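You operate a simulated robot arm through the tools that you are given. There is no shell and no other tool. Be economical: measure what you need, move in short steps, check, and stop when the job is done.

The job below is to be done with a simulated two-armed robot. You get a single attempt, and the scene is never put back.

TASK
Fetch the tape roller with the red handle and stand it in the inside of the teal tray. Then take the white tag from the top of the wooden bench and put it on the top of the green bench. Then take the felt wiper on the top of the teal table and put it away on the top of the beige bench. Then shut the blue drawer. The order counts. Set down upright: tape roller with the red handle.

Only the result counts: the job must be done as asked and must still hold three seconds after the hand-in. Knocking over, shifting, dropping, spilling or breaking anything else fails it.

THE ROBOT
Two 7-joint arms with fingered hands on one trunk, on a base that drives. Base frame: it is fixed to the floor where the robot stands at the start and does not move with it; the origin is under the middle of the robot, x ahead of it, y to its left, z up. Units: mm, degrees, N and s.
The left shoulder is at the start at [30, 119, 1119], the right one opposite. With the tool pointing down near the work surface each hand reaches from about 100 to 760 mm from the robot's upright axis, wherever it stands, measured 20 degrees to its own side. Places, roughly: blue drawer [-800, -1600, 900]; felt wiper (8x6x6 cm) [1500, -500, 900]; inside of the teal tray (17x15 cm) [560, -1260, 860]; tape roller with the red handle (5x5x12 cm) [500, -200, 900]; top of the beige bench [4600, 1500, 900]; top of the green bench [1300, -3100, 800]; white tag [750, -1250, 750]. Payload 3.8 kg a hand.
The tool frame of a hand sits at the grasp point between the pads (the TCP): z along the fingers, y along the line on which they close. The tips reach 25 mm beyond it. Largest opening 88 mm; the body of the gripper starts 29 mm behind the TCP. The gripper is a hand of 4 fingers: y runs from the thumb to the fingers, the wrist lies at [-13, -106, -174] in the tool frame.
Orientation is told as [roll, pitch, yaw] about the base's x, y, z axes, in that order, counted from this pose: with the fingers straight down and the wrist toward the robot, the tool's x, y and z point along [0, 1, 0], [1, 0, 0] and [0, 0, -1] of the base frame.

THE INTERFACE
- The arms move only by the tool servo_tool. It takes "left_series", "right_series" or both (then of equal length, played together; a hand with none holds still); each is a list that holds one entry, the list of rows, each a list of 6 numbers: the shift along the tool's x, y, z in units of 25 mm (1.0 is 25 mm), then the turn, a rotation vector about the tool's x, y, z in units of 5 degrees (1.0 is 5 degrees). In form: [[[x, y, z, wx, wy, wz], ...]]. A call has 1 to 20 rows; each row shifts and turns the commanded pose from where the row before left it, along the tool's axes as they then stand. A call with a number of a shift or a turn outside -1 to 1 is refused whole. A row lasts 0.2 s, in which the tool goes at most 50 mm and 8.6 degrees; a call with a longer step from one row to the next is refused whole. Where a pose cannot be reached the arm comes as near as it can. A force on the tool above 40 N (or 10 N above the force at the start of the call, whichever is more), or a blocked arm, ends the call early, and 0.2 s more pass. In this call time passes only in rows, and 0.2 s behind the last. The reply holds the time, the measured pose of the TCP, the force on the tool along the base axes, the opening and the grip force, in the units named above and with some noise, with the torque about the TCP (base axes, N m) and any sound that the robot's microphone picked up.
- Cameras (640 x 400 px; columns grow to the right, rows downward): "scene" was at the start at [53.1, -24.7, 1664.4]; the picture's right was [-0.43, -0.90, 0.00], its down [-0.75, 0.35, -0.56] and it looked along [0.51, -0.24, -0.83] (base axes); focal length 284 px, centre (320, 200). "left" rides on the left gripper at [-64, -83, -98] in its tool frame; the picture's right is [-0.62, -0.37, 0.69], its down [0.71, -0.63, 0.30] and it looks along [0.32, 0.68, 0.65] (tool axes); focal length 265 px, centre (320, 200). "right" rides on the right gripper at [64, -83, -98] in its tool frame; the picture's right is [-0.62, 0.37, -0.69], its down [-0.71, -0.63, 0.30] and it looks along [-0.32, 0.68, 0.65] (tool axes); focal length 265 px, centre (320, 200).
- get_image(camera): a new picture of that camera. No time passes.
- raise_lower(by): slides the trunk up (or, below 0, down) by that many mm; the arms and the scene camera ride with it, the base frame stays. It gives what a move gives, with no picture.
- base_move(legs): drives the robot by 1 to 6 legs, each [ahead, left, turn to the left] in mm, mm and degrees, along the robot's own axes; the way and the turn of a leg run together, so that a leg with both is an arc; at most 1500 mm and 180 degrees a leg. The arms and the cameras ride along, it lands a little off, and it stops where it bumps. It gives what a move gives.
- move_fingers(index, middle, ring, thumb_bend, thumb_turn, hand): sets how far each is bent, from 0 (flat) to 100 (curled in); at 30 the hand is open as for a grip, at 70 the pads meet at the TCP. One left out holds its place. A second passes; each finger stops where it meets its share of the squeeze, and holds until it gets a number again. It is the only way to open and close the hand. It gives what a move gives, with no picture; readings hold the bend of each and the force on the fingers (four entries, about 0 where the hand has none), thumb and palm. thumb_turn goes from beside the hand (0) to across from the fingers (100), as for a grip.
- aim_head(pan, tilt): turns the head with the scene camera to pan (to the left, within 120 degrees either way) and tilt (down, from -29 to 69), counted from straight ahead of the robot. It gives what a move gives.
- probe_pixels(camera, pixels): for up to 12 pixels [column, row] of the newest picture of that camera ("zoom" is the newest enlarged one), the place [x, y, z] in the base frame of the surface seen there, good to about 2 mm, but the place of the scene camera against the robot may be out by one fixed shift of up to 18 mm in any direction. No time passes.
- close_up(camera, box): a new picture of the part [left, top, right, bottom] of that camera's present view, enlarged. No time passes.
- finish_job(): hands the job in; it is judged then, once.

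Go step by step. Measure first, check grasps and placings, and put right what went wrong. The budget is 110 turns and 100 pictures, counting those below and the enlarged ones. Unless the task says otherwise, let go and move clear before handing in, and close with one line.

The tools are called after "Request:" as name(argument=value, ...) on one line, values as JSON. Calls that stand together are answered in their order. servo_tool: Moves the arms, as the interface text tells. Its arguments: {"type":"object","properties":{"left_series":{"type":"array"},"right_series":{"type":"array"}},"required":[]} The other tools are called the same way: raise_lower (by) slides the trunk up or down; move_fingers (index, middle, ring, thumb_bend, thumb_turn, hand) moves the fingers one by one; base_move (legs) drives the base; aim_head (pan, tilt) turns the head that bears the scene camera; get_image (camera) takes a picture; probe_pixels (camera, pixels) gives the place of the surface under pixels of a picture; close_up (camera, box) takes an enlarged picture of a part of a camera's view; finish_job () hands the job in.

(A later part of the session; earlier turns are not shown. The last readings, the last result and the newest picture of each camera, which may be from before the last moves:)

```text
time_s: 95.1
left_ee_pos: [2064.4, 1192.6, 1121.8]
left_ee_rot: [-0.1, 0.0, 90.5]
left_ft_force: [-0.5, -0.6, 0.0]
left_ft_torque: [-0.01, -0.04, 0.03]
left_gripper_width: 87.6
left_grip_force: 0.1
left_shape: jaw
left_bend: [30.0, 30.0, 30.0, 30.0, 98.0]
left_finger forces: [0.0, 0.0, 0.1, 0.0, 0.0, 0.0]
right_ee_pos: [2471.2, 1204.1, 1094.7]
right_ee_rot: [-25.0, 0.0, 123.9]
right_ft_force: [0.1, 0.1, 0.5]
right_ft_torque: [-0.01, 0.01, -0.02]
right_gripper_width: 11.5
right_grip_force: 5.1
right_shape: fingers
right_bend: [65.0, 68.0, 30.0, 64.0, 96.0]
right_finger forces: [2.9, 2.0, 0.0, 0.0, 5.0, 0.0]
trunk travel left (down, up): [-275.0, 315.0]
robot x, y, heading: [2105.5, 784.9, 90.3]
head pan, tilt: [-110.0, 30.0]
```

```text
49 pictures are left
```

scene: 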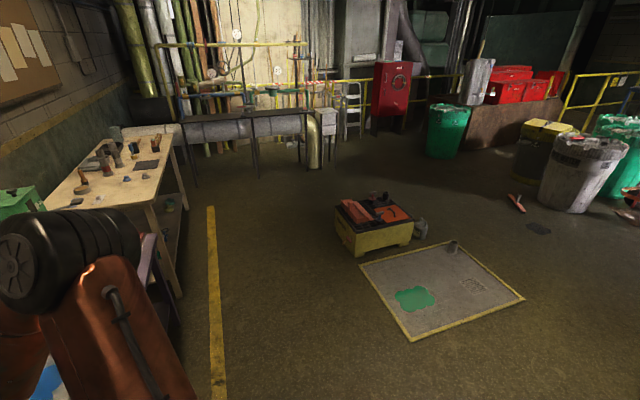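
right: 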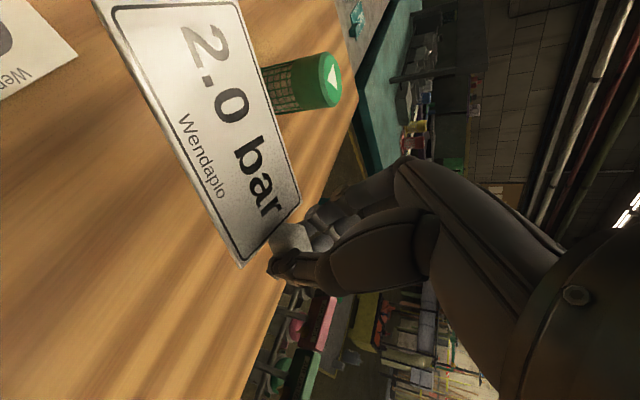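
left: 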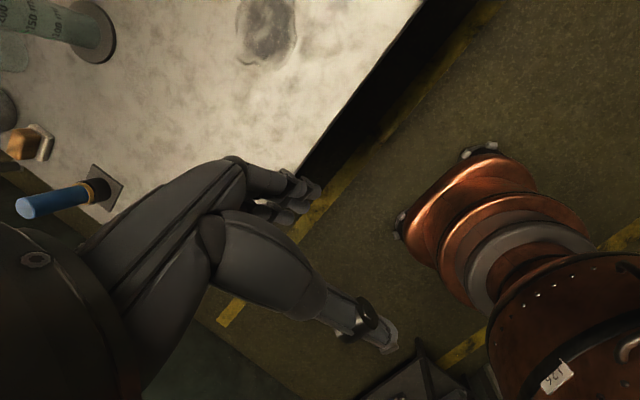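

I'm through the passage. I'll turn to face −x at x≈2200, drive toward −y a bit and look toward the green bench.

Request:
base_move(legs=[[0, -120, 0], [0, 0, 89.6], [0, 1200, 0]])

Request:
aim_head(pan=70, tilt=25)

Request:
get_image(camera="scene")

Request:
probe_pixels(camera="scene", pixels=[[100, 150], [200, 150], [300, 150], [400, 150], [500, 150], [600, 150], [100, 250], [200, 250], [300, 250], [400, 250], [500, 250], [600, 250]])

Request:
aim_head(pan=0, tilt=45)

Request:
get_image(camera="scene")

```text
time_s: 105.6
left_ee_pos: [1786.7, -419.3, 1122.5]
left_ee_rot: [0.0, 0.1, 178.8]
left_ft_force: [0.1, -0.1, 0.8]
left_ft_torque: [-0.02, 0.02, 0.0]
left_gripper_width: 88.0
left_grip_force: 0.0
left_shape: jaw
left_bend: [30.0, 30.0, 30.0, 30.0, 98.0]
left_finger forces: [0.1, 0.0, 0.0, 0.1, 0.0, 0.1]
right_ee_pos: [1787.1, -11.9, 1094.4]
right_ee_rot: [-25.0, 0.1, -147.5]
right_ft_force: [1.1, -0.1, -0.4]
right_ft_torque: [-0.01, 0.0, 0.01]
right_gripper_width: 11.1
right_grip_force: 4.9
right_shape: fingers
right_bend: [65.0, 68.0, 30.0, 64.0, 96.0]
right_finger forces: [2.8, 1.9, 0.0, 0.0, 4.8, 0.0]
trunk travel left (down, up): [-275.0, 315.0]
robot x, y, heading: [2197.4, -390.7, 179.0]
head pan, tilt: [-110.0, 30.0]
```

```text
time_s: 108.3
left_ee_pos: [1786.9, -420.9, 1123.0]
left_ee_rot: [0.0, 0.0, 178.9]
left_ft_force: [0.7, -0.1, -0.1]
left_ft_torque: [0.03, 0.03, 0.03]
left_gripper_width: 87.8
left_grip_force: 0.1
left_shape: jaw
left_bend: [30.0, 30.0, 30.0, 30.0, 98.0]
left_finger forces: [0.0, 0.0, 0.0, 0.1, 0.0, 0.2]
right_ee_pos: [1785.6, -12.9, 1094.3]
right_ee_rot: [-25.1, 0.1, -147.6]
right_ft_force: [0.4, -0.4, 0.8]
right_ft_torque: [0.01, -0.01, -0.02]
right_gripper_width: 11.5
right_grip_force: 4.7
right_shape: fingers
right_bend: [65.0, 68.0, 30.0, 64.0, 96.0]
right_finger forces: [2.8, 2.0, 0.0, 0.0, 4.8, 0.0]
trunk travel left (down, up): [-275.0, 315.0]
robot x, y, heading: [2198.4, -392.2, 178.9]
head pan, tilt: [70.0, 25.0]
```

```text
48 pictures are left
```

scene: 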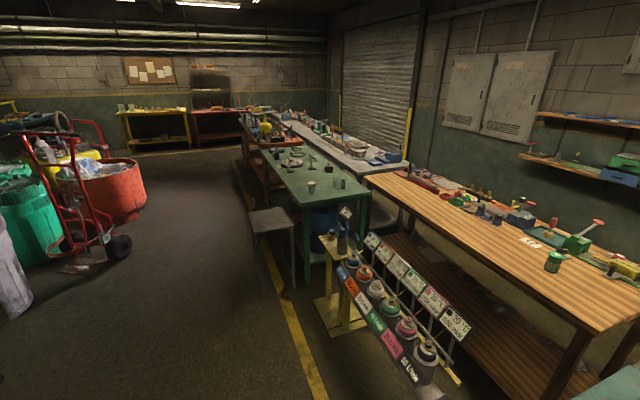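

```text
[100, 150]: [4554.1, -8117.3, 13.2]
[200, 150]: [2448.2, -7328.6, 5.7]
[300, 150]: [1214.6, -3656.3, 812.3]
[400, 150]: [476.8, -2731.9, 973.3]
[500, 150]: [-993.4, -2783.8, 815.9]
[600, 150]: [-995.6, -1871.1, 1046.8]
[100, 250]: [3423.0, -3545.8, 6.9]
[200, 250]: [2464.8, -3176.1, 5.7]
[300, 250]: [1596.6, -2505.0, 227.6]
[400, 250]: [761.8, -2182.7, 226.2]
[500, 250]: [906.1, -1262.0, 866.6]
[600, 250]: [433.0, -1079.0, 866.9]
```

```text
time_s: 109.7
left_ee_pos: [1786.7, -420.4, 1123.3]
left_ee_rot: [0.0, 0.0, 178.8]
left_ft_force: [0.6, -0.2, 1.0]
left_ft_torque: [-0.02, -0.01, 0.0]
left_gripper_width: 87.5
left_grip_force: 0.1
left_shape: jaw
left_bend: [30.0, 30.0, 30.0, 30.0, 98.0]
left_finger forces: [0.0, 0.0, 0.0, 0.0, 0.1, 0.1]
right_ee_pos: [1786.5, -12.5, 1095.2]
right_ee_rot: [-25.0, 0.1, -147.6]
right_ft_force: [0.6, 0.2, 0.4]
right_ft_torque: [0.0, -0.03, -0.01]
right_gripper_width: 11.6
right_grip_force: 4.3
right_shape: fingers
right_bend: [65.0, 68.0, 30.0, 64.0, 96.0]
right_finger forces: [2.8, 2.0, 0.0, 0.0, 4.9, 0.0]
trunk travel left (down, up): [-275.0, 315.0]
robot x, y, heading: [2195.3, -394.0, 178.9]
head pan, tilt: [0.0, 45.0]
```

```text
47 pictures are left
```

scene: 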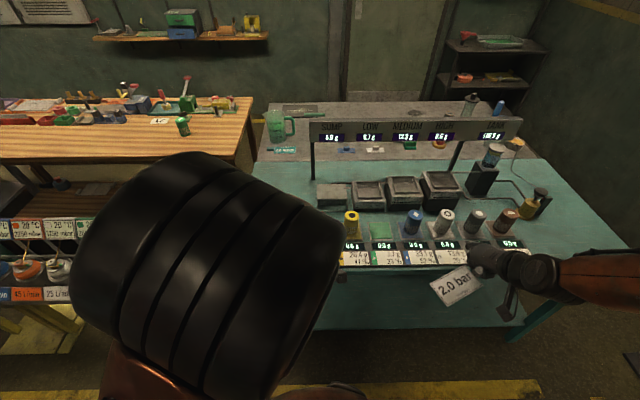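

The lane at x≈2350 is clear, with a stool by the green bench. I'll drive down to y≈−2750 and look at the bench top.

Request:
base_move(legs=[[-150, 0, 1.1], [0, 1500, 0], [0, 850, 0]])

Request:
aim_head(pan=15, tilt=45)

Request:
get_image(camera="scene")

Request:
probe_pixels(camera="scene", pixels=[[50, 150], [150, 150], [250, 150], [350, 150], [450, 150], [550, 150], [50, 250], [150, 250], [250, 250], [350, 250], [450, 250], [550, 250]])

```text
time_s: 122.2
left_ee_pos: [1883.2, -2764.2, 1122.3]
left_ee_rot: [0.0, 0.0, 177.6]
left_ft_force: [0.8, -0.6, 0.2]
left_ft_torque: [0.01, 0.0, 0.02]
left_gripper_width: 87.5
left_grip_force: 0.0
left_shape: jaw
left_bend: [30.0, 30.0, 30.0, 30.0, 98.0]
left_finger forces: [0.1, 0.1, 0.0, 0.0, 0.0, 0.0]
right_ee_pos: [1891.8, -2356.6, 1095.2]
right_ee_rot: [-25.0, 0.0, -148.9]
right_ft_force: [-0.1, -0.2, 0.1]
right_ft_torque: [-0.02, 0.0, -0.01]
right_gripper_width: 11.7
right_grip_force: 4.0
right_shape: fingers
right_bend: [65.0, 68.0, 30.0, 64.0, 96.0]
right_finger forces: [2.9, 2.0, 0.1, 0.1, 4.8, 0.1]
trunk travel left (down, up): [-275.0, 315.0]
robot x, y, heading: [2294.0, -2743.7, 177.7]
head pan, tilt: [0.0, 45.0]
```

```text
time_s: 123.0
left_ee_pos: [1883.8, -2763.5, 1123.6]
left_ee_rot: [0.0, 0.0, 177.6]
left_ft_force: [0.1, 0.6, -0.5]
left_ft_torque: [0.01, -0.04, -0.01]
left_gripper_width: 87.6
left_grip_force: 0.0
left_shape: jaw
left_bend: [30.0, 30.0, 30.0, 30.0, 98.0]
left_finger forces: [0.1, 0.1, 0.0, 0.0, 0.0, 0.1]
right_ee_pos: [1892.2, -2356.8, 1095.5]
right_ee_rot: [-25.0, 0.0, -148.6]
right_ft_force: [0.1, 0.1, 0.0]
right_ft_torque: [-0.05, -0.01, 0.03]
right_gripper_width: 11.2
right_grip_force: 4.6
right_shape: fingers
right_bend: [65.0, 68.0, 30.0, 64.0, 96.0]
right_finger forces: [2.9, 2.0, 0.1, 0.1, 4.9, 0.0]
trunk travel left (down, up): [-275.0, 315.0]
robot x, y, heading: [2293.7, -2745.4, 177.7]
head pan, tilt: [15.0, 45.0]
```

```text
46 pictures are left
```

scene: 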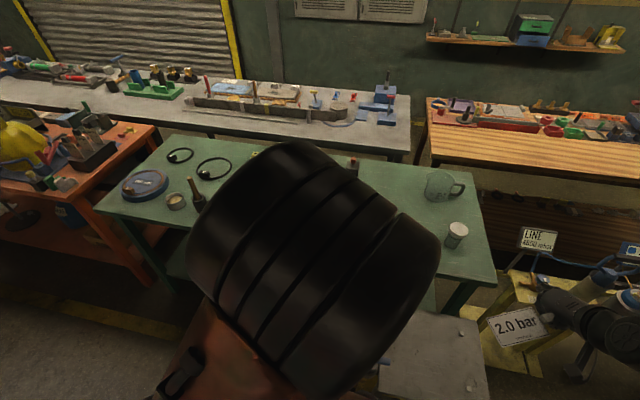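

```text
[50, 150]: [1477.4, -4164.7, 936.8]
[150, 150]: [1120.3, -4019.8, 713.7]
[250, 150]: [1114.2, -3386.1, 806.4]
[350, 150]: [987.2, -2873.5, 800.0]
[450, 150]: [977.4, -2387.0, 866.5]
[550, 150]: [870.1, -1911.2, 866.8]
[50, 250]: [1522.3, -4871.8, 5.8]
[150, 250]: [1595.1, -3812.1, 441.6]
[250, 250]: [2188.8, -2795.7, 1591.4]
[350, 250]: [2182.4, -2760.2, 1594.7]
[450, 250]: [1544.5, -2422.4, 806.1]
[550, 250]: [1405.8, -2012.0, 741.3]
```

Request:
get_image(camera="left")

Request:
get_image(camera="right")

Request:
probe_pixels(camera="scene", pixels=[[430, 315], [480, 330], [385, 350], [490, 390], [435, 360], [498, 283], [465, 170], [455, 240], [440, 190], [97, 208], [520, 300], [500, 350]])

```text
45 pictures are left
```

left: 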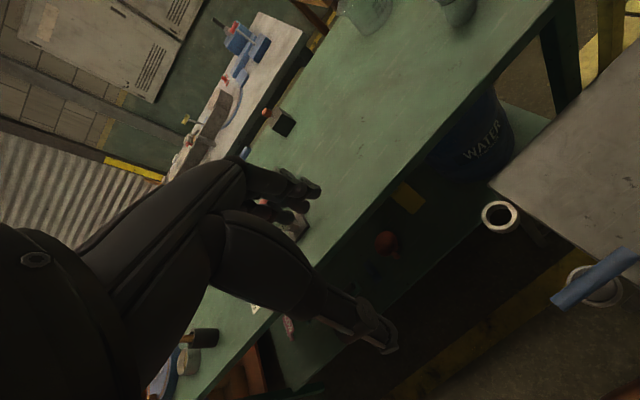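

```text
44 pictures are left
```

right: 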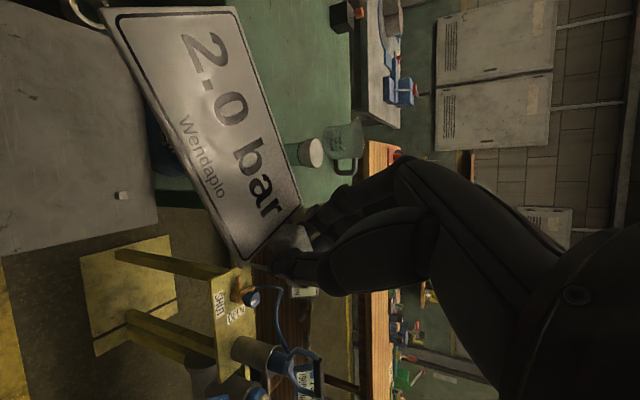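

```text
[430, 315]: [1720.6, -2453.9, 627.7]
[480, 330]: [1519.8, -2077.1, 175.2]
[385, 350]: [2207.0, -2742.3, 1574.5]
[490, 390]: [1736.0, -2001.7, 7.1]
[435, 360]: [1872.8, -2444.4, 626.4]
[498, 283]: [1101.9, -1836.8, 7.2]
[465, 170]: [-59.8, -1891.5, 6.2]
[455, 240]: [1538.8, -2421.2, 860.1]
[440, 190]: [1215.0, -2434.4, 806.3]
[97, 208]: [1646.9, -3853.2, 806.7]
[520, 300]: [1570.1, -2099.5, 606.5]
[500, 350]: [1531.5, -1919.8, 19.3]
```

Request:
probe_pixels(camera="left", pixels=[[490, 183], [635, 255], [380, 110], [330, 60], [420, 60], [400, 160], [330, 130], [350, 215], [285, 122], [498, 216], [600, 290], [455, 10]])

Request:
close_up(camera="left", box=[230, 0, 560, 210])

```text
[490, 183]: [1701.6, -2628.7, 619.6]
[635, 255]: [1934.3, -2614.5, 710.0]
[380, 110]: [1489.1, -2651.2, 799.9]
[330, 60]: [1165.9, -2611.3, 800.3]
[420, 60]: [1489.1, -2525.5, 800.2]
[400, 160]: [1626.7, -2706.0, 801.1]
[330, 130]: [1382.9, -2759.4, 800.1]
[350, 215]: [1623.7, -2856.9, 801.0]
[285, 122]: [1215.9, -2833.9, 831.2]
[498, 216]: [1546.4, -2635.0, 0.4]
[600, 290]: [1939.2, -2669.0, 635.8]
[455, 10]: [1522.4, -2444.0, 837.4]
```

```text
1.90 times, centred on (395, 105) of left
```

zoom: 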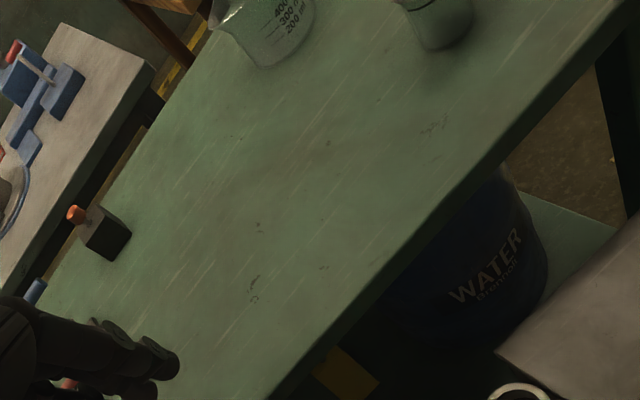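

The clear area on the green bench is about x 1300–1620, y −2760…−2500, z 800. The stool side reaches y≈−2690, so I'll stand at about (2000, −3005) and place from there.

Request:
base_move(legs=[[0, 265, 2.3], [280, 0, 0]])

Request:
get_image(camera="left")

```text
time_s: 126.5
left_ee_pos: [1599.5, -3051.0, 1121.0]
left_ee_rot: [-0.1, 0.1, -179.6]
left_ft_force: [-0.3, 0.0, -0.7]
left_ft_torque: [-0.03, 0.0, 0.01]
left_gripper_width: 87.5
left_grip_force: 0.0
left_shape: jaw
left_bend: [30.0, 30.0, 30.0, 30.0, 98.0]
left_finger forces: [0.0, 0.0, 0.0, 0.0, 0.0, 0.0]
right_ee_pos: [1588.2, -2645.3, 1094.6]
right_ee_rot: [-24.9, 0.1, -146.0]
right_ft_force: [-0.5, 0.2, 0.2]
right_ft_torque: [0.02, 0.03, 0.01]
right_gripper_width: 11.6
right_grip_force: 4.7
right_shape: fingers
right_bend: [65.0, 68.0, 30.0, 64.0, 96.0]
right_finger forces: [2.9, 2.1, 0.0, 0.0, 4.8, 0.1]
trunk travel left (down, up): [-275.0, 315.0]
robot x, y, heading: [2011.0, -3010.8, -179.7]
head pan, tilt: [15.0, 45.0]
```

```text
42 pictures are left
```

left: 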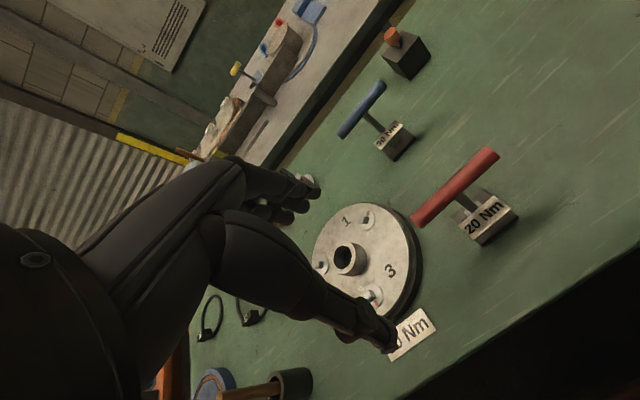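

Request:
probe_pixels(camera="left", pixels=[[490, 220], [495, 155], [420, 220], [400, 140], [405, 55], [560, 140], [600, 60], [560, 230], [520, 215]])

```text
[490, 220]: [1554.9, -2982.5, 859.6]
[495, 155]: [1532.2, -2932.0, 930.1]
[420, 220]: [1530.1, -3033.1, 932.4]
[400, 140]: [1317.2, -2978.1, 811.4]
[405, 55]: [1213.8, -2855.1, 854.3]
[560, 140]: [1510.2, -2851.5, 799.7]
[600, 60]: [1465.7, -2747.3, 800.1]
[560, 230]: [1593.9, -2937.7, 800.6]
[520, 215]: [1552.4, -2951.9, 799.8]
```

Target area clear. I'll bring the tag over (centre ≈(1490, −2680)) and down to TCP z≈900.

Request:
servo_tool(right_series=[[[-0.02, 0.44, 0.965, 0, 0, 0], [-0.02, 0.44, 0.965, 0, 0, 0], [-0.02, 0.44, 0.965, 0, 0, 0], [-0.02, 0.44, 0.965, 0, 0, 0], [-0.02, 0.44, 0.965, 0, 0, 0], [-0.02, 0.44, 0.965, 0, 0, 0], [-0.02, 0.44, 0.965, 0, 0, 0], [-0.02, 0.44, 0.965, 0, 0, 0], [-0.02, 0.44, 0.965, 0, 0, 0]]])

Request:
get_image(camera="right")

Request:
probe_pixels(camera="right", pixels=[[115, 20], [225, 20], [285, 195], [240, 255], [200, 130], [60, 150], [150, 300]])

```text
time_s: 128.5
left_ee_pos: [1599.8, -3051.1, 1122.4]
left_ee_rot: [0.0, 0.0, -179.7]
left_ft_force: [-1.2, 0.0, 1.1]
left_ft_torque: [-0.02, 0.02, 0.0]
left_gripper_width: 87.7
left_grip_force: 0.0
left_shape: jaw
left_bend: [30.0, 30.0, 30.0, 30.0, 98.0]
left_finger forces: [0.1, 0.1, 0.0, 0.0, 0.1, 0.0]
right_ee_pos: [1454.2, -2620.6, 898.1]
right_ee_rot: [-25.0, -0.1, -146.0]
right_ft_force: [0.7, -0.7, -0.4]
right_ft_torque: [-0.01, 0.04, -0.02]
right_gripper_width: 11.4
right_grip_force: 4.4
right_shape: fingers
right_bend: [65.0, 68.0, 30.0, 64.0, 96.0]
right_finger forces: [2.8, 1.9, 0.0, 0.0, 4.7, 0.0]
trunk travel left (down, up): [-275.0, 315.0]
robot x, y, heading: [2007.3, -3014.2, -179.5]
head pan, tilt: [15.0, 45.0]
```

```text
41 pictures are left
```

right: 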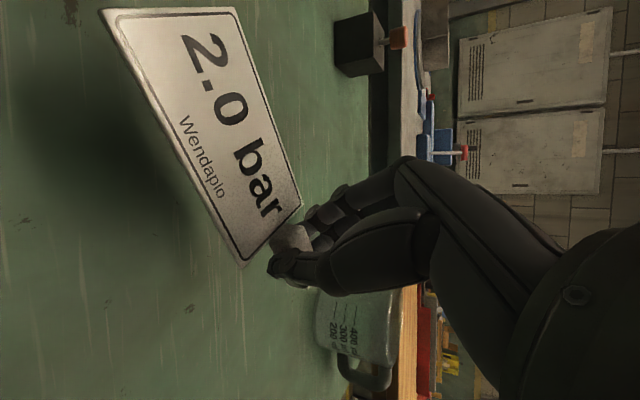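

```text
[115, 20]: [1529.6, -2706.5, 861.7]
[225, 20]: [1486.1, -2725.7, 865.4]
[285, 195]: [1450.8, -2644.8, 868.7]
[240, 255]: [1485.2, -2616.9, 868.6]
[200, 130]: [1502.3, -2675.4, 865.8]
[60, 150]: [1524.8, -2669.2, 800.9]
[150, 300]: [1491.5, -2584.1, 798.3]
```

The tag is nearly level, its lowest corner ~59 mm above the bench. I'll lower 60 mm.

Request:
servo_tool(right_series=[[[0.25, 0, 0.54, 0, 0, 0], [0.25, 0, 0.54, 0, 0, 0], [0.25, 0, 0.54, 0, 0, 0], [0.13, 0, 0.27, 0, 0, 0], [0.065, 0, 0.14, 0, 0, 0], [0.065, 0, 0.14, 0, 0, 0]]])

Request:
get_image(camera="right")

Request:
probe_pixels(camera="right", pixels=[[115, 20], [225, 20], [285, 195], [240, 255], [200, 130], [60, 150]])

```text
time_s: 129.9
left_ee_pos: [1599.6, -3050.9, 1123.4]
left_ee_rot: [0.0, 0.0, -179.6]
left_ft_force: [-0.1, 0.7, 1.0]
left_ft_torque: [0.02, 0.03, -0.02]
left_gripper_width: 87.9
left_grip_force: 0.0
left_shape: jaw
left_bend: [30.0, 30.0, 30.0, 30.0, 98.0]
left_finger forces: [0.0, 0.0, 0.0, 0.0, 0.0, 0.0]
right_ee_pos: [1454.0, -2619.4, 840.6]
right_ee_rot: [-25.0, 0.0, -146.0]
right_ft_force: [0.2, 0.8, 1.0]
right_ft_torque: [-0.01, 0.0, 0.07]
right_gripper_width: 11.7
right_grip_force: 5.4
right_shape: fingers
right_bend: [65.0, 68.0, 30.0, 64.0, 96.0]
right_finger forces: [2.9, 1.9, 0.0, 0.0, 4.7, 0.0]
trunk travel left (down, up): [-275.0, 315.0]
robot x, y, heading: [2011.9, -3011.6, -179.6]
head pan, tilt: [15.0, 45.0]
```

```text
40 pictures are left
```

right: 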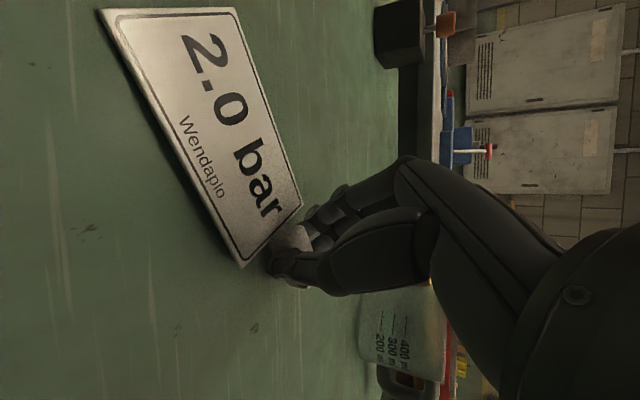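

```text
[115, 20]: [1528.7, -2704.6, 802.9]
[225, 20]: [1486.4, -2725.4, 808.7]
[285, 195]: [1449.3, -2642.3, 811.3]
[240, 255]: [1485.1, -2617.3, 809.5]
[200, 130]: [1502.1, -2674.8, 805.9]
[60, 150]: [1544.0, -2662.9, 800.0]
```

The far corner is just about touching; I'll go 5 mm lower to seat it, then release.

Request:
servo_tool(right_series=[[[0.045, 0, 0.09, 0, 0, 0], [0.045, 0, 0.09, 0, 0, 0]]])

Request:
move_fingers(hand="right", index=50, middle=50, thumb_bend=50)

Request:
get_image(camera="right")

```text
time_s: 130.5
left_ee_pos: [1600.5, -3050.5, 1122.3]
left_ee_rot: [-0.1, 0.0, -179.6]
left_ft_force: [-0.1, -0.1, 0.5]
left_ft_torque: [-0.01, 0.02, 0.03]
left_gripper_width: 87.9
left_grip_force: 0.0
left_shape: jaw
left_bend: [30.0, 30.0, 30.0, 30.0, 98.0]
left_finger forces: [0.0, 0.0, 0.0, 0.0, 0.0, 0.0]
right_ee_pos: [1453.0, -2619.8, 835.2]
right_ee_rot: [-25.0, 0.0, -146.0]
right_ft_force: [0.2, 0.2, 0.0]
right_ft_torque: [0.04, -0.01, -0.02]
right_gripper_width: 11.2
right_grip_force: 5.1
right_shape: fingers
right_bend: [65.0, 68.0, 30.0, 64.0, 96.0]
right_finger forces: [3.0, 1.9, 0.1, 0.1, 4.9, 0.0]
trunk travel left (down, up): [-275.0, 315.0]
robot x, y, heading: [2010.0, -3011.2, -179.5]
head pan, tilt: [15.0, 45.0]
```

```text
time_s: 131.5
left_ee_pos: [1600.6, -3051.4, 1121.8]
left_ee_rot: [-0.1, 0.0, -179.6]
left_ft_force: [0.2, -0.2, -0.6]
left_ft_torque: [-0.02, -0.01, -0.03]
left_gripper_width: 87.6
left_grip_force: 0.0
left_shape: jaw
left_bend: [30.0, 30.0, 30.0, 30.0, 98.0]
left_finger forces: [0.0, 0.0, 0.1, 0.1, 0.0, 0.0]
right_ee_pos: [1454.9, -2619.6, 835.0]
right_ee_rot: [-25.0, 0.0, -146.0]
right_ft_force: [-1.2, 0.1, -0.6]
right_ft_torque: [0.02, 0.02, 0.02]
right_gripper_width: 41.1
right_grip_force: 0.3
right_shape: fingers
right_bend: [50.0, 50.0, 30.0, 50.0, 97.0]
right_finger forces: [0.0, 0.1, 0.0, 0.0, 0.0, 0.0]
trunk travel left (down, up): [-275.0, 315.0]
robot x, y, heading: [2011.1, -3011.7, -179.7]
head pan, tilt: [15.0, 45.0]
```

```text
39 pictures are left
```

right: 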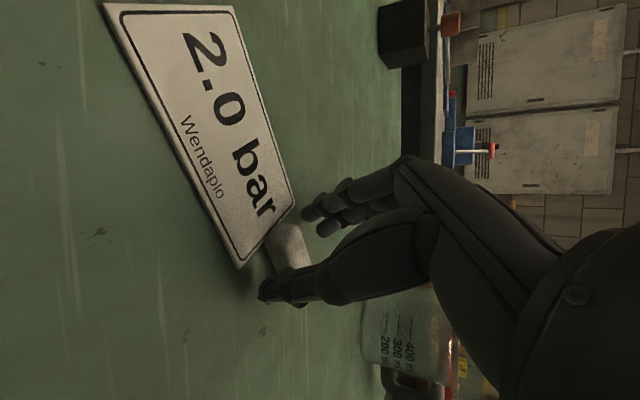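

The tag lies flat and free on the green bench. I'll lift straight up and clear, and straighten the hand.

Request:
servo_tool(right_series=[[[-0.2, 0, -0.42, 0, 0, 0], [-0.42, 0, -0.9, 0, 0, 0], [-0.42, 0, -0.9, 0, 0, 0], [-0.42, 0, -0.9, 0, 0, 0], [-0.42, 0, -0.9, 0, 0, 0], [-0.42, 0, -0.9, 0, 0, 0], [-0.42, 0, -0.9, 0, 0, 0], [-0.42, 0, -0.9, 0, 0, 0], [-0.42, 0, -0.9, 0, 0, 0], [-0.42, 0, -0.9, 0, 0, 0], [-0.42, 0, -0.9, 0, 0, 0], [0, 0, 0, 0, 1, 0], [0, 0, 0, 0, 1, 0], [0, 0, 0, 0, 1, 0], [0, 0, 0, 0, 1, 0], [0, 0, 0, 0, 1, 0]]])

Request:
move_fingers(hand="right", index=30, middle=30, ring=30, thumb_bend=30)

Request:
get_image(camera="right")

```text
time_s: 134.9
left_ee_pos: [1600.4, -3050.2, 1120.8]
left_ee_rot: [0.0, 0.0, -179.5]
left_ft_force: [-0.2, -0.8, -1.1]
left_ft_torque: [0.01, 0.03, 0.0]
left_gripper_width: 87.6
left_grip_force: 0.1
left_shape: jaw
left_bend: [30.0, 30.0, 30.0, 30.0, 98.0]
left_finger forces: [0.1, 0.0, 0.0, 0.1, 0.0, 0.0]
right_ee_pos: [1453.4, -2620.5, 1096.2]
right_ee_rot: [0.0, -0.1, -145.9]
right_ft_force: [-0.8, 0.1, 0.5]
right_ft_torque: [0.01, 0.0, -0.04]
right_gripper_width: 41.3
right_grip_force: 0.0
right_shape: fingers
right_bend: [50.0, 50.0, 30.0, 50.0, 97.0]
right_finger forces: [0.1, 0.0, 0.0, 0.0, 0.0, 0.0]
trunk travel left (down, up): [-275.0, 315.0]
robot x, y, heading: [2010.1, -3014.7, -179.5]
head pan, tilt: [15.0, 45.0]
```

```text
time_s: 135.9
left_ee_pos: [1601.8, -3050.0, 1121.8]
left_ee_rot: [0.0, -0.1, -179.6]
left_ft_force: [-0.4, -0.4, -0.2]
left_ft_torque: [-0.01, 0.02, -0.02]
left_gripper_width: 87.7
left_grip_force: 0.2
left_shape: jaw
left_bend: [30.0, 30.0, 30.0, 30.0, 98.0]
left_finger forces: [0.1, 0.0, 0.0, 0.1, 0.0, 0.0]
right_ee_pos: [1454.2, -2619.7, 1096.1]
right_ee_rot: [0.1, 0.1, -146.0]
right_ft_force: [0.3, 0.6, -0.2]
right_ft_torque: [0.0, -0.03, -0.02]
right_gripper_width: 84.5
right_grip_force: 0.1
right_shape: fingers
right_bend: [30.0, 30.0, 30.0, 30.0, 97.0]
right_finger forces: [0.0, 0.1, 0.1, 0.1, 0.0, 0.1]
trunk travel left (down, up): [-275.0, 315.0]
robot x, y, heading: [2010.1, -3015.6, -179.5]
head pan, tilt: [15.0, 45.0]
```

```text
38 pictures are left
```

right: 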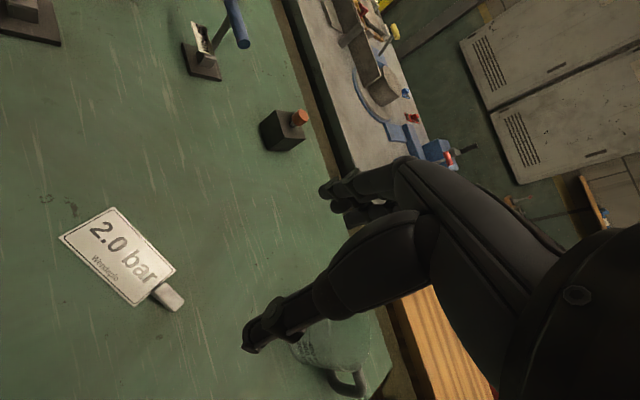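

The tag is at (120,255), flat on the green bench. Next the felt wiper: I'll reset the right hand and drive back to the teal table's far side.

Request:
servo_tool(right_series=[[[0, 0, 0, 0, 0, 0.97], [0, 0, 0, 0, 0, 0.97], [0, 0, 0, 0, 0, 0.97], [0, 0, 0, 0, 0, 0.97], [0, 0, 0, 0, 0, 0.97], [0, 0, 0, 0, 0, 0.97], [0, 0, 0, 0, 0, 0.97], [0, -1, 0, 0, 0, 0], [0, -1, 0, 0, 0, 0], [0, -1, 0, 0, 0, 0], [0, -1, 0, 0, 0, 0], [0, -1, 0, 0, 0, 0], [0, -1, 0, 0, 0, 0]]])

Request:
base_move(legs=[[-285, 0, 0], [0, -1500, 0], [0, -900, 0]])

Request:
aim_head(pan=-10, tilt=45)

Request:
get_image(camera="scene")

Request:
get_image(camera="right")

```text
time_s: 138.7
left_ee_pos: [1600.8, -3051.1, 1121.9]
left_ee_rot: [-0.1, 0.0, -179.6]
left_ft_force: [-1.1, 0.2, 0.1]
left_ft_torque: [0.0, -0.02, -0.01]
left_gripper_width: 87.6
left_grip_force: 0.1
left_shape: jaw
left_bend: [30.0, 30.0, 30.0, 30.0, 98.0]
left_finger forces: [0.0, 0.0, 0.1, 0.0, 0.1, 0.1]
right_ee_pos: [1604.3, -2621.2, 1096.7]
right_ee_rot: [0.0, 0.0, -179.9]
right_ft_force: [0.2, -0.7, -0.4]
right_ft_torque: [-0.02, -0.01, 0.01]
right_gripper_width: 84.5
right_grip_force: 0.1
right_shape: fingers
right_bend: [30.0, 30.0, 30.0, 30.0, 97.0]
right_finger forces: [0.1, 0.0, 0.1, 0.1, 0.1, 0.0]
trunk travel left (down, up): [-275.0, 315.0]
robot x, y, heading: [2006.9, -3016.2, -179.7]
head pan, tilt: [15.0, 45.0]
```

```text
time_s: 152.0
left_ee_pos: [1861.1, -663.8, 1123.0]
left_ee_rot: [0.0, -0.1, -179.0]
left_ft_force: [0.1, -0.3, 0.1]
left_ft_torque: [0.03, 0.0, -0.02]
left_gripper_width: 87.7
left_grip_force: 0.0
left_shape: jaw
left_bend: [30.0, 30.0, 30.0, 30.0, 98.0]
left_finger forces: [0.0, 0.0, 0.0, 0.0, 0.0, 0.0]
right_ee_pos: [1860.5, -231.8, 1095.7]
right_ee_rot: [0.0, -0.1, -179.4]
right_ft_force: [0.1, -0.6, -0.2]
right_ft_torque: [0.0, -0.01, -0.02]
right_gripper_width: 84.7
right_grip_force: 0.0
right_shape: fingers
right_bend: [30.0, 30.0, 30.0, 30.0, 97.0]
right_finger forces: [0.1, 0.1, 0.0, 0.0, 0.0, 0.0]
trunk travel left (down, up): [-275.0, 315.0]
robot x, y, heading: [2268.2, -619.6, -179.1]
head pan, tilt: [15.0, 45.0]
```

```text
time_s: 152.9
left_ee_pos: [1861.8, -663.5, 1121.9]
left_ee_rot: [0.0, 0.1, -179.0]
left_ft_force: [-0.3, 0.9, 0.4]
left_ft_torque: [0.01, -0.01, -0.01]
left_gripper_width: 87.8
left_grip_force: 0.1
left_shape: jaw
left_bend: [30.0, 30.0, 30.0, 30.0, 98.0]
left_finger forces: [0.1, 0.0, 0.1, 0.1, 0.1, 0.0]
right_ee_pos: [1860.6, -232.6, 1096.0]
right_ee_rot: [0.0, -0.1, -179.4]
right_ft_force: [-0.1, -0.2, 0.5]
right_ft_torque: [0.02, 0.0, -0.01]
right_gripper_width: 84.7
right_grip_force: 0.1
right_shape: fingers
right_bend: [30.0, 30.0, 30.0, 30.0, 97.0]
right_finger forces: [0.1, 0.0, 0.0, 0.1, 0.0, 0.0]
trunk travel left (down, up): [-275.0, 315.0]
robot x, y, heading: [2265.6, -620.5, -179.0]
head pan, tilt: [-10.0, 45.0]
```

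```text
37 pictures are left
```

scene: 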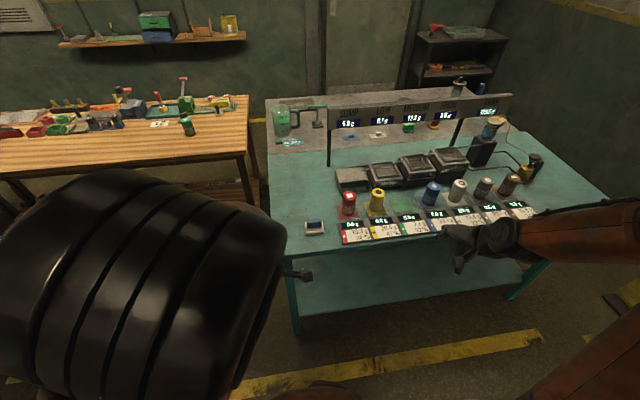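

```text
36 pictures are left
```

right: 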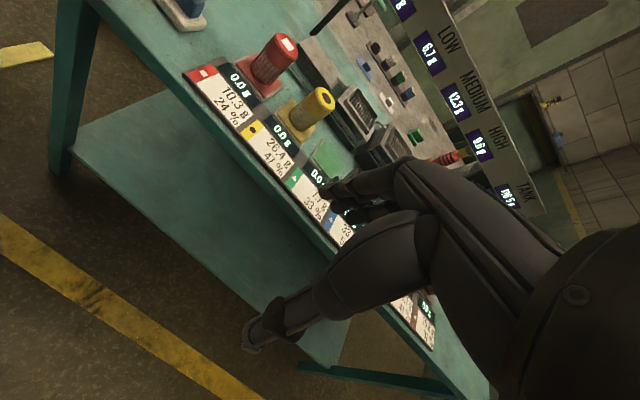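

The felt wiper is at (315,226) in the scene picture. I'll probe and enlarge it.

Request:
probe_pixels(camera="scene", pixels=[[315, 222], [308, 230], [322, 230], [305, 222], [323, 220], [314, 236], [300, 250], [345, 212], [345, 240]])

Request:
close_up(camera="scene", box=[265, 180, 375, 260])

Request:
probe_pixels(camera="right", pixels=[[190, 5], [185, 25], [165, 12], [205, 20], [130, 30], [270, 70]])

```text
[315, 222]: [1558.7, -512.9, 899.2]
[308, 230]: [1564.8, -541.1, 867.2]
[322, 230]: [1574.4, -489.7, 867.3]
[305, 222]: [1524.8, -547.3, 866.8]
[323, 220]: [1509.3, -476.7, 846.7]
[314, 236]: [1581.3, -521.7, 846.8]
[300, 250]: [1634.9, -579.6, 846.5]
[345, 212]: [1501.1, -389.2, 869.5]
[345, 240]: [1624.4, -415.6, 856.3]
```

```text
5.00 times, centred on (320, 220) of scene
```

zoom: 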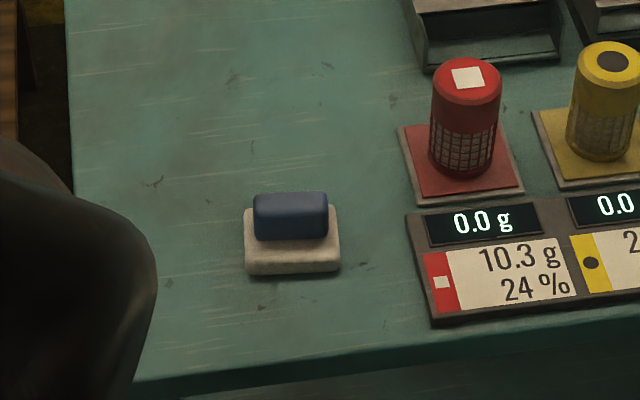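

```text
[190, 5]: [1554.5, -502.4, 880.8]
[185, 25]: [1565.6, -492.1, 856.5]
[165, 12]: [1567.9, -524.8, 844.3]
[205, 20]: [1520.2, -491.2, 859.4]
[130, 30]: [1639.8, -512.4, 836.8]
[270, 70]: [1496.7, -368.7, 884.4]
```

The wiper's blue grip block is along y at about (1545, −512). I'll move the base closer, centring it for the right hand.

Request:
base_move(legs=[[275, 90, -0.9]])

Request:
get_image(camera="scene")

Request:
get_image(camera="right")

```text
time_s: 154.9
left_ee_pos: [1585.8, -748.9, 1122.3]
left_ee_rot: [0.0, 0.0, -179.7]
left_ft_force: [0.1, -0.4, 0.4]
left_ft_torque: [-0.01, -0.02, 0.01]
left_gripper_width: 87.6
left_grip_force: 0.0
left_shape: jaw
left_bend: [30.0, 30.0, 30.0, 30.0, 98.0]
left_finger forces: [0.1, 0.0, 0.0, 0.0, 0.0, 0.0]
right_ee_pos: [1589.2, -318.6, 1095.0]
right_ee_rot: [-0.1, 0.0, 179.9]
right_ft_force: [-0.2, -0.1, -0.6]
right_ft_torque: [0.0, 0.02, -0.01]
right_gripper_width: 84.5
right_grip_force: 0.1
right_shape: fingers
right_bend: [30.0, 30.0, 30.0, 30.0, 97.0]
right_finger forces: [0.0, 0.1, 0.0, 0.0, 0.0, 0.1]
trunk travel left (down, up): [-275.0, 315.0]
robot x, y, heading: [1994.9, -711.5, -179.8]
head pan, tilt: [-10.0, 45.0]
```

```text
34 pictures are left
```

scene: 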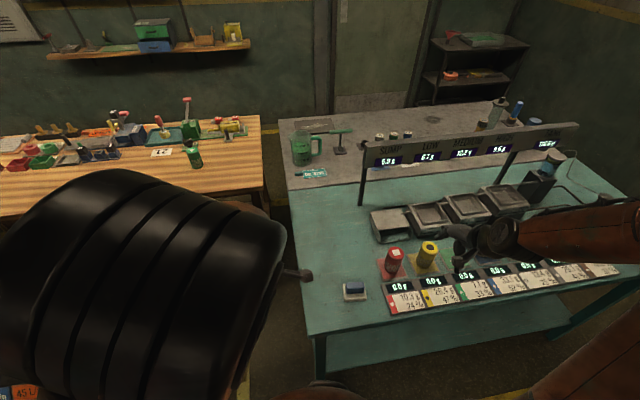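

```text
33 pictures are left
```

right: 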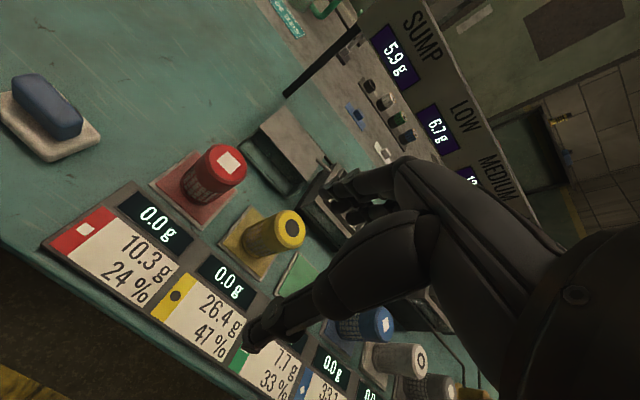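

Request:
probe_pixels(camera="right", pixels=[[30, 78], [15, 88], [80, 122], [62, 135], [48, 105], [40, 120], [55, 155], [98, 140], [5, 115], [150, 110], [75, 110]])

```text
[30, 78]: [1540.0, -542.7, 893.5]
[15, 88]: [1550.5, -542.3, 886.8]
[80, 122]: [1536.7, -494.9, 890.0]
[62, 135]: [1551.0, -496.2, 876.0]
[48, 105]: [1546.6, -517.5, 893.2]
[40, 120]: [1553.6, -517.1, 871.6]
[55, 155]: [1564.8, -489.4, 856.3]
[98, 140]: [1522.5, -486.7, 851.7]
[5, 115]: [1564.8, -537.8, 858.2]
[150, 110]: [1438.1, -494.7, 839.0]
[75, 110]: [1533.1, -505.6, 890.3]
```

Grip block: x≈1532–1553, y −545…−492, top 893, wiper base top 858. I'll move above it and then descend.

Request:
servo_tool(right_series=[[[0.987, 0.23, 0.475, 0, 0, 0], [0.987, 0.23, 0.475, 0, 0, 0], [0.987, 0.23, 0.475, 0, 0, 0], [0.987, 0.23, 0.475, 0, 0, 0], [0.987, 0.23, 0.475, 0, 0, 0], [0.987, 0.23, 0.475, 0, 0, 0], [0.987, 0.23, 0.475, 0, 0, 0], [0.987, 0.23, 0.475, 0, 0, 0], [0, 0, 0.9, 0, 0, 0], [0, 0, 0.9, 0, 0, 0]]])

Request:
get_image(camera="right")

Request:
probe_pixels(camera="right", pixels=[[240, 250], [250, 260], [230, 270], [220, 240], [270, 280], [260, 240]])

```text
time_s: 157.1
left_ee_pos: [1586.7, -749.3, 1122.9]
left_ee_rot: [0.0, 0.1, -179.8]
left_ft_force: [-0.1, 0.2, -0.4]
left_ft_torque: [0.0, -0.03, -0.01]
left_gripper_width: 87.6
left_grip_force: 0.1
left_shape: jaw
left_bend: [30.0, 30.0, 30.0, 30.0, 98.0]
left_finger forces: [0.1, 0.1, 0.1, 0.0, 0.1, 0.1]
right_ee_pos: [1541.8, -515.9, 955.6]
right_ee_rot: [0.0, 0.0, 179.9]
right_ft_force: [0.6, 0.2, -0.6]
right_ft_torque: [-0.01, -0.04, 0.02]
right_gripper_width: 84.3
right_grip_force: 0.1
right_shape: fingers
right_bend: [30.0, 30.0, 30.0, 30.0, 97.0]
right_finger forces: [0.0, 0.0, 0.0, 0.0, 0.0, 0.1]
trunk travel left (down, up): [-275.0, 315.0]
robot x, y, heading: [1994.7, -712.3, -179.8]
head pan, tilt: [-10.0, 45.0]
```

```text
32 pictures are left
```

right: 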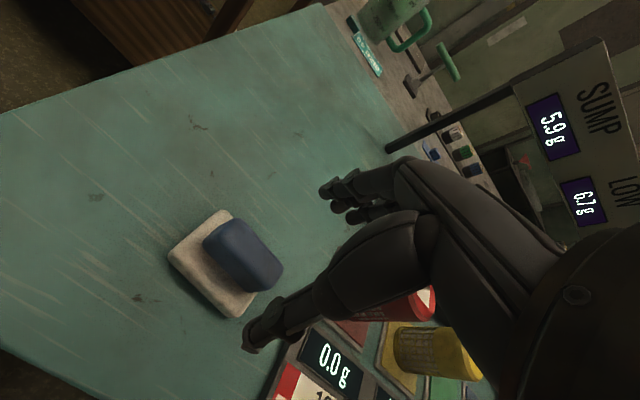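

```text
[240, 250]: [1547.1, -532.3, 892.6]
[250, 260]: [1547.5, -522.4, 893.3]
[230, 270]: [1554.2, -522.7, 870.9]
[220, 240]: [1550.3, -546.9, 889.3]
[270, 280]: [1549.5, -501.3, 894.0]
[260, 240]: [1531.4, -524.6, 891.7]
```

Well centred. Descending 66 mm.

Request:
servo_tool(right_series=[[[0, 0, 0.7, 0, 0, 0], [0, 0, 0.7, 0, 0, 0], [0, 0, 0.6, 0, 0, 0], [0, 0, 0.4, 0, 0, 0], [0, 0, 0.2, 0, 0, 0]]])

Request:
move_fingers(hand="right", index=70, middle=70, ring=70, thumb_bend=70)

Request:
get_image(camera="right")

```text
time_s: 158.3
left_ee_pos: [1586.2, -749.5, 1122.4]
left_ee_rot: [0.0, 0.0, -179.9]
left_ft_force: [-0.3, -0.1, 0.5]
left_ft_torque: [0.0, 0.0, 0.0]
left_gripper_width: 87.7
left_grip_force: 0.1
left_shape: jaw
left_bend: [30.0, 30.0, 30.0, 30.0, 98.0]
left_finger forces: [0.0, 0.1, 0.0, 0.0, 0.1, 0.1]
right_ee_pos: [1542.5, -516.1, 890.8]
right_ee_rot: [0.0, 0.1, 179.9]
right_ft_force: [-0.2, 0.3, -0.5]
right_ft_torque: [0.04, 0.01, 0.01]
right_gripper_width: 84.6
right_grip_force: 0.1
right_shape: fingers
right_bend: [30.0, 30.0, 30.0, 30.0, 97.0]
right_finger forces: [0.1, 0.1, 0.0, 0.0, 0.1, 0.1]
trunk travel left (down, up): [-275.0, 315.0]
robot x, y, heading: [1996.6, -713.3, -179.8]
head pan, tilt: [-10.0, 45.0]
```

```text
time_s: 159.3
left_ee_pos: [1585.4, -749.2, 1120.9]
left_ee_rot: [0.0, 0.0, -179.8]
left_ft_force: [0.1, -0.7, 0.0]
left_ft_torque: [0.01, -0.01, 0.0]
left_gripper_width: 87.5
left_grip_force: 0.0
left_shape: jaw
left_bend: [30.0, 30.0, 30.0, 30.0, 98.0]
left_finger forces: [0.0, 0.0, 0.0, 0.0, 0.0, 0.0]
right_ee_pos: [1542.7, -516.5, 891.1]
right_ee_rot: [0.0, 0.0, 179.8]
right_ft_force: [0.3, -0.3, -0.2]
right_ft_torque: [-0.01, -0.01, 0.0]
right_gripper_width: 17.6
right_grip_force: 7.8
right_shape: fingers
right_bend: [63.0, 66.0, 68.0, 61.0, 96.0]
right_finger forces: [4.3, 2.8, 0.8, 0.1, 8.0, 0.0]
trunk travel left (down, up): [-275.0, 315.0]
robot x, y, heading: [1995.3, -712.4, -179.5]
head pan, tilt: [-10.0, 45.0]
```

```text
31 pictures are left
```

right: 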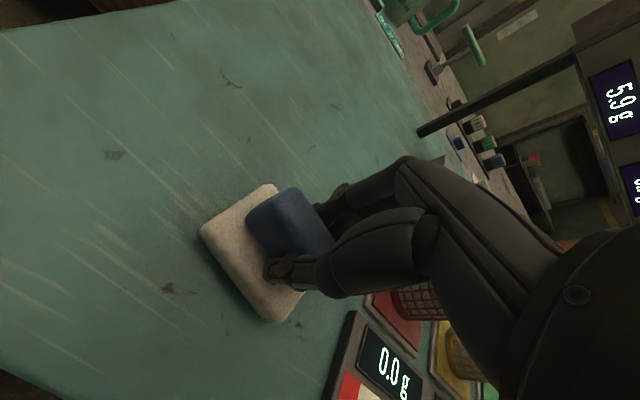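

The wiper's block is gripped by all fingers (7.8 N). I'll lift gently, then higher.

Request:
servo_tool(right_series=[[[0, 0, -0.2, 0, 0, 0], [0, 0, -0.4, 0, 0, 0], [0, 0, -0.8, 0, 0, 0], [0, 0, -1, 0, 0, 0], [0, 0, -1, 0, 0, 0], [0, 0, -1, 0, 0, 0], [0, 0, -1, 0, 0, 0], [0, 0, -1, 0, 0, 0], [0, 0, -1, 0, 0, 0], [0, 0, -1, 0, 0, 0], [0, -1, 0, 0, 0, 0], [0, -1, 0, 0, 0, 0]]])

Request:
get_image(camera="right")

```text
time_s: 161.9
left_ee_pos: [1586.1, -748.8, 1122.3]
left_ee_rot: [0.0, 0.1, -179.9]
left_ft_force: [0.1, -0.2, -0.6]
left_ft_torque: [-0.05, 0.02, 0.01]
left_gripper_width: 87.7
left_grip_force: 0.2
left_shape: jaw
left_bend: [30.0, 30.0, 30.0, 30.0, 98.0]
left_finger forces: [0.0, 0.0, 0.0, 0.1, 0.0, 0.1]
right_ee_pos: [1595.1, -518.4, 1100.1]
right_ee_rot: [0.0, 0.0, 179.7]
right_ft_force: [1.3, -0.9, -0.8]
right_ft_torque: [-0.01, 0.03, 0.05]
right_gripper_width: 17.5
right_grip_force: 8.2
right_shape: fingers
right_bend: [63.0, 66.0, 69.0, 61.0, 96.0]
right_finger forces: [4.4, 2.8, 0.7, 0.0, 7.8, 0.0]
trunk travel left (down, up): [-275.0, 315.0]
robot x, y, heading: [1996.1, -712.2, -179.9]
head pan, tilt: [-10.0, 45.0]
```

```text
30 pictures are left
```

right: 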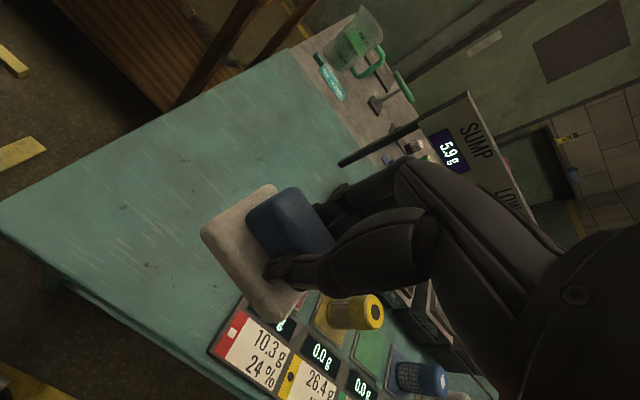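

The wiper is held firmly. I'll back off, drive to open floor, turn to face +y and look at the beige bench.

Request:
base_move(legs=[[-550, 0, 0], [0, -950, 0], [0, 0, -90], [0, -1300, 0]])

Request:
aim_head(pan=-30, tilt=35)

Request:
get_image(camera="scene")

Request:
probe_pixels(camera="scene", pixels=[[100, 100], [200, 100], [300, 100], [400, 100], [500, 100], [600, 100], [100, 180], [200, 180], [300, 180], [400, 180], [500, 180], [600, 180]])

```text
time_s: 179.7
left_ee_pos: [3844.7, 624.2, 1122.5]
left_ee_rot: [0.0, 0.1, 89.2]
left_ft_force: [-0.2, -0.8, -0.9]
left_ft_torque: [-0.02, -0.01, -0.01]
left_gripper_width: 87.7
left_grip_force: 0.1
left_shape: jaw
left_bend: [30.0, 30.0, 30.0, 30.0, 98.0]
left_finger forces: [0.0, 0.1, 0.0, 0.0, 0.0, 0.1]
right_ee_pos: [4075.6, 609.9, 1099.3]
right_ee_rot: [0.0, 0.0, 88.8]
right_ft_force: [0.6, 0.4, -0.7]
right_ft_torque: [0.01, 0.01, -0.01]
right_gripper_width: 17.0
right_grip_force: 7.0
right_shape: fingers
right_bend: [63.0, 67.0, 69.0, 61.0, 96.0]
right_finger forces: [4.2, 2.6, 0.6, 0.0, 7.5, 0.0]
trunk travel left (down, up): [-275.0, 315.0]
robot x, y, heading: [3875.7, 215.6, 89.0]
head pan, tilt: [-10.0, 45.0]
```

```text
time_s: 180.5
left_ee_pos: [3843.6, 623.2, 1122.4]
left_ee_rot: [0.1, 0.0, 89.1]
left_ft_force: [0.1, -0.9, 0.2]
left_ft_torque: [-0.04, 0.02, -0.01]
left_gripper_width: 87.8
left_grip_force: 0.1
left_shape: jaw
left_bend: [30.0, 30.0, 30.0, 30.0, 98.0]
left_finger forces: [0.1, 0.0, 0.1, 0.0, 0.0, 0.0]
right_ee_pos: [4074.7, 610.3, 1099.5]
right_ee_rot: [0.1, 0.0, 88.7]
right_ft_force: [-0.2, 0.1, -1.2]
right_ft_torque: [0.0, -0.01, 0.01]
right_gripper_width: 17.4
right_grip_force: 7.5
right_shape: fingers
right_bend: [63.0, 67.0, 69.0, 61.0, 96.0]
right_finger forces: [4.3, 2.6, 0.7, 0.0, 7.4, 0.0]
trunk travel left (down, up): [-275.0, 315.0]
robot x, y, heading: [3871.1, 214.1, 89.3]
head pan, tilt: [-30.0, 35.0]
```

```text
29 pictures are left
```

scene: 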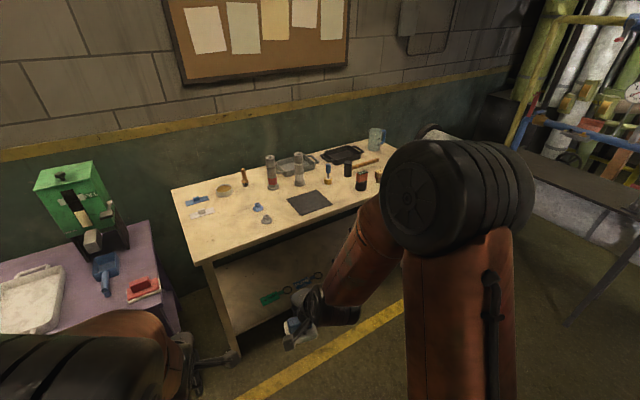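

```text
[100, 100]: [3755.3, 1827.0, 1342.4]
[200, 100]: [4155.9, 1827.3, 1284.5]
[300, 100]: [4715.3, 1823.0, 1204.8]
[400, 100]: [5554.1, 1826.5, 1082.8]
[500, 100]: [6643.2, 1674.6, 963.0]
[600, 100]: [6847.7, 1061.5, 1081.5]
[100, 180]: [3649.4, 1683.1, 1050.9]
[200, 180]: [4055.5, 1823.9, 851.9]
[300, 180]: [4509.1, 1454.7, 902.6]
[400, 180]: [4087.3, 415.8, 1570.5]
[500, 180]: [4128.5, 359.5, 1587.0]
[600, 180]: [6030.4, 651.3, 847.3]
```

The beige bench is ahead-right; its front-left area around (240,232) looks empty. I'll probe it.

Request:
probe_pixels(camera="scene", pixels=[[198, 262], [177, 192], [240, 232], [225, 240], [265, 235], [290, 230], [267, 220], [258, 207], [305, 205], [203, 212], [340, 215], [290, 300]])

Request:
close_up(camera="scene", box=[160, 130, 400, 280])

```text
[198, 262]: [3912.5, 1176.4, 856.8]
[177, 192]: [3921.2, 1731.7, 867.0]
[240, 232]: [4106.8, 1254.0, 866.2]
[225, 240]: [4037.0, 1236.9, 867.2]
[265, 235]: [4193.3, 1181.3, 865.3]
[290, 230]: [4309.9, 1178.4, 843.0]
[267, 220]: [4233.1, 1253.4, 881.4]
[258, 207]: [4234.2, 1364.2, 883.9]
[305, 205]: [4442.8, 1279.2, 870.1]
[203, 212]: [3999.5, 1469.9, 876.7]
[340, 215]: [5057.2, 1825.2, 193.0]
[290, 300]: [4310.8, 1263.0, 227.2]
```

```text
2.67 times, centred on (280, 205) of scene
```

zoom: 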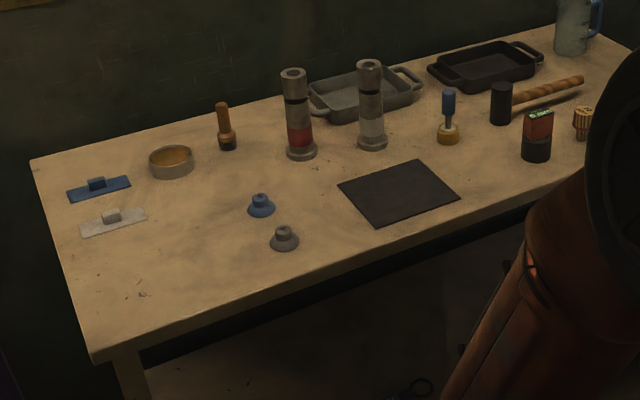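

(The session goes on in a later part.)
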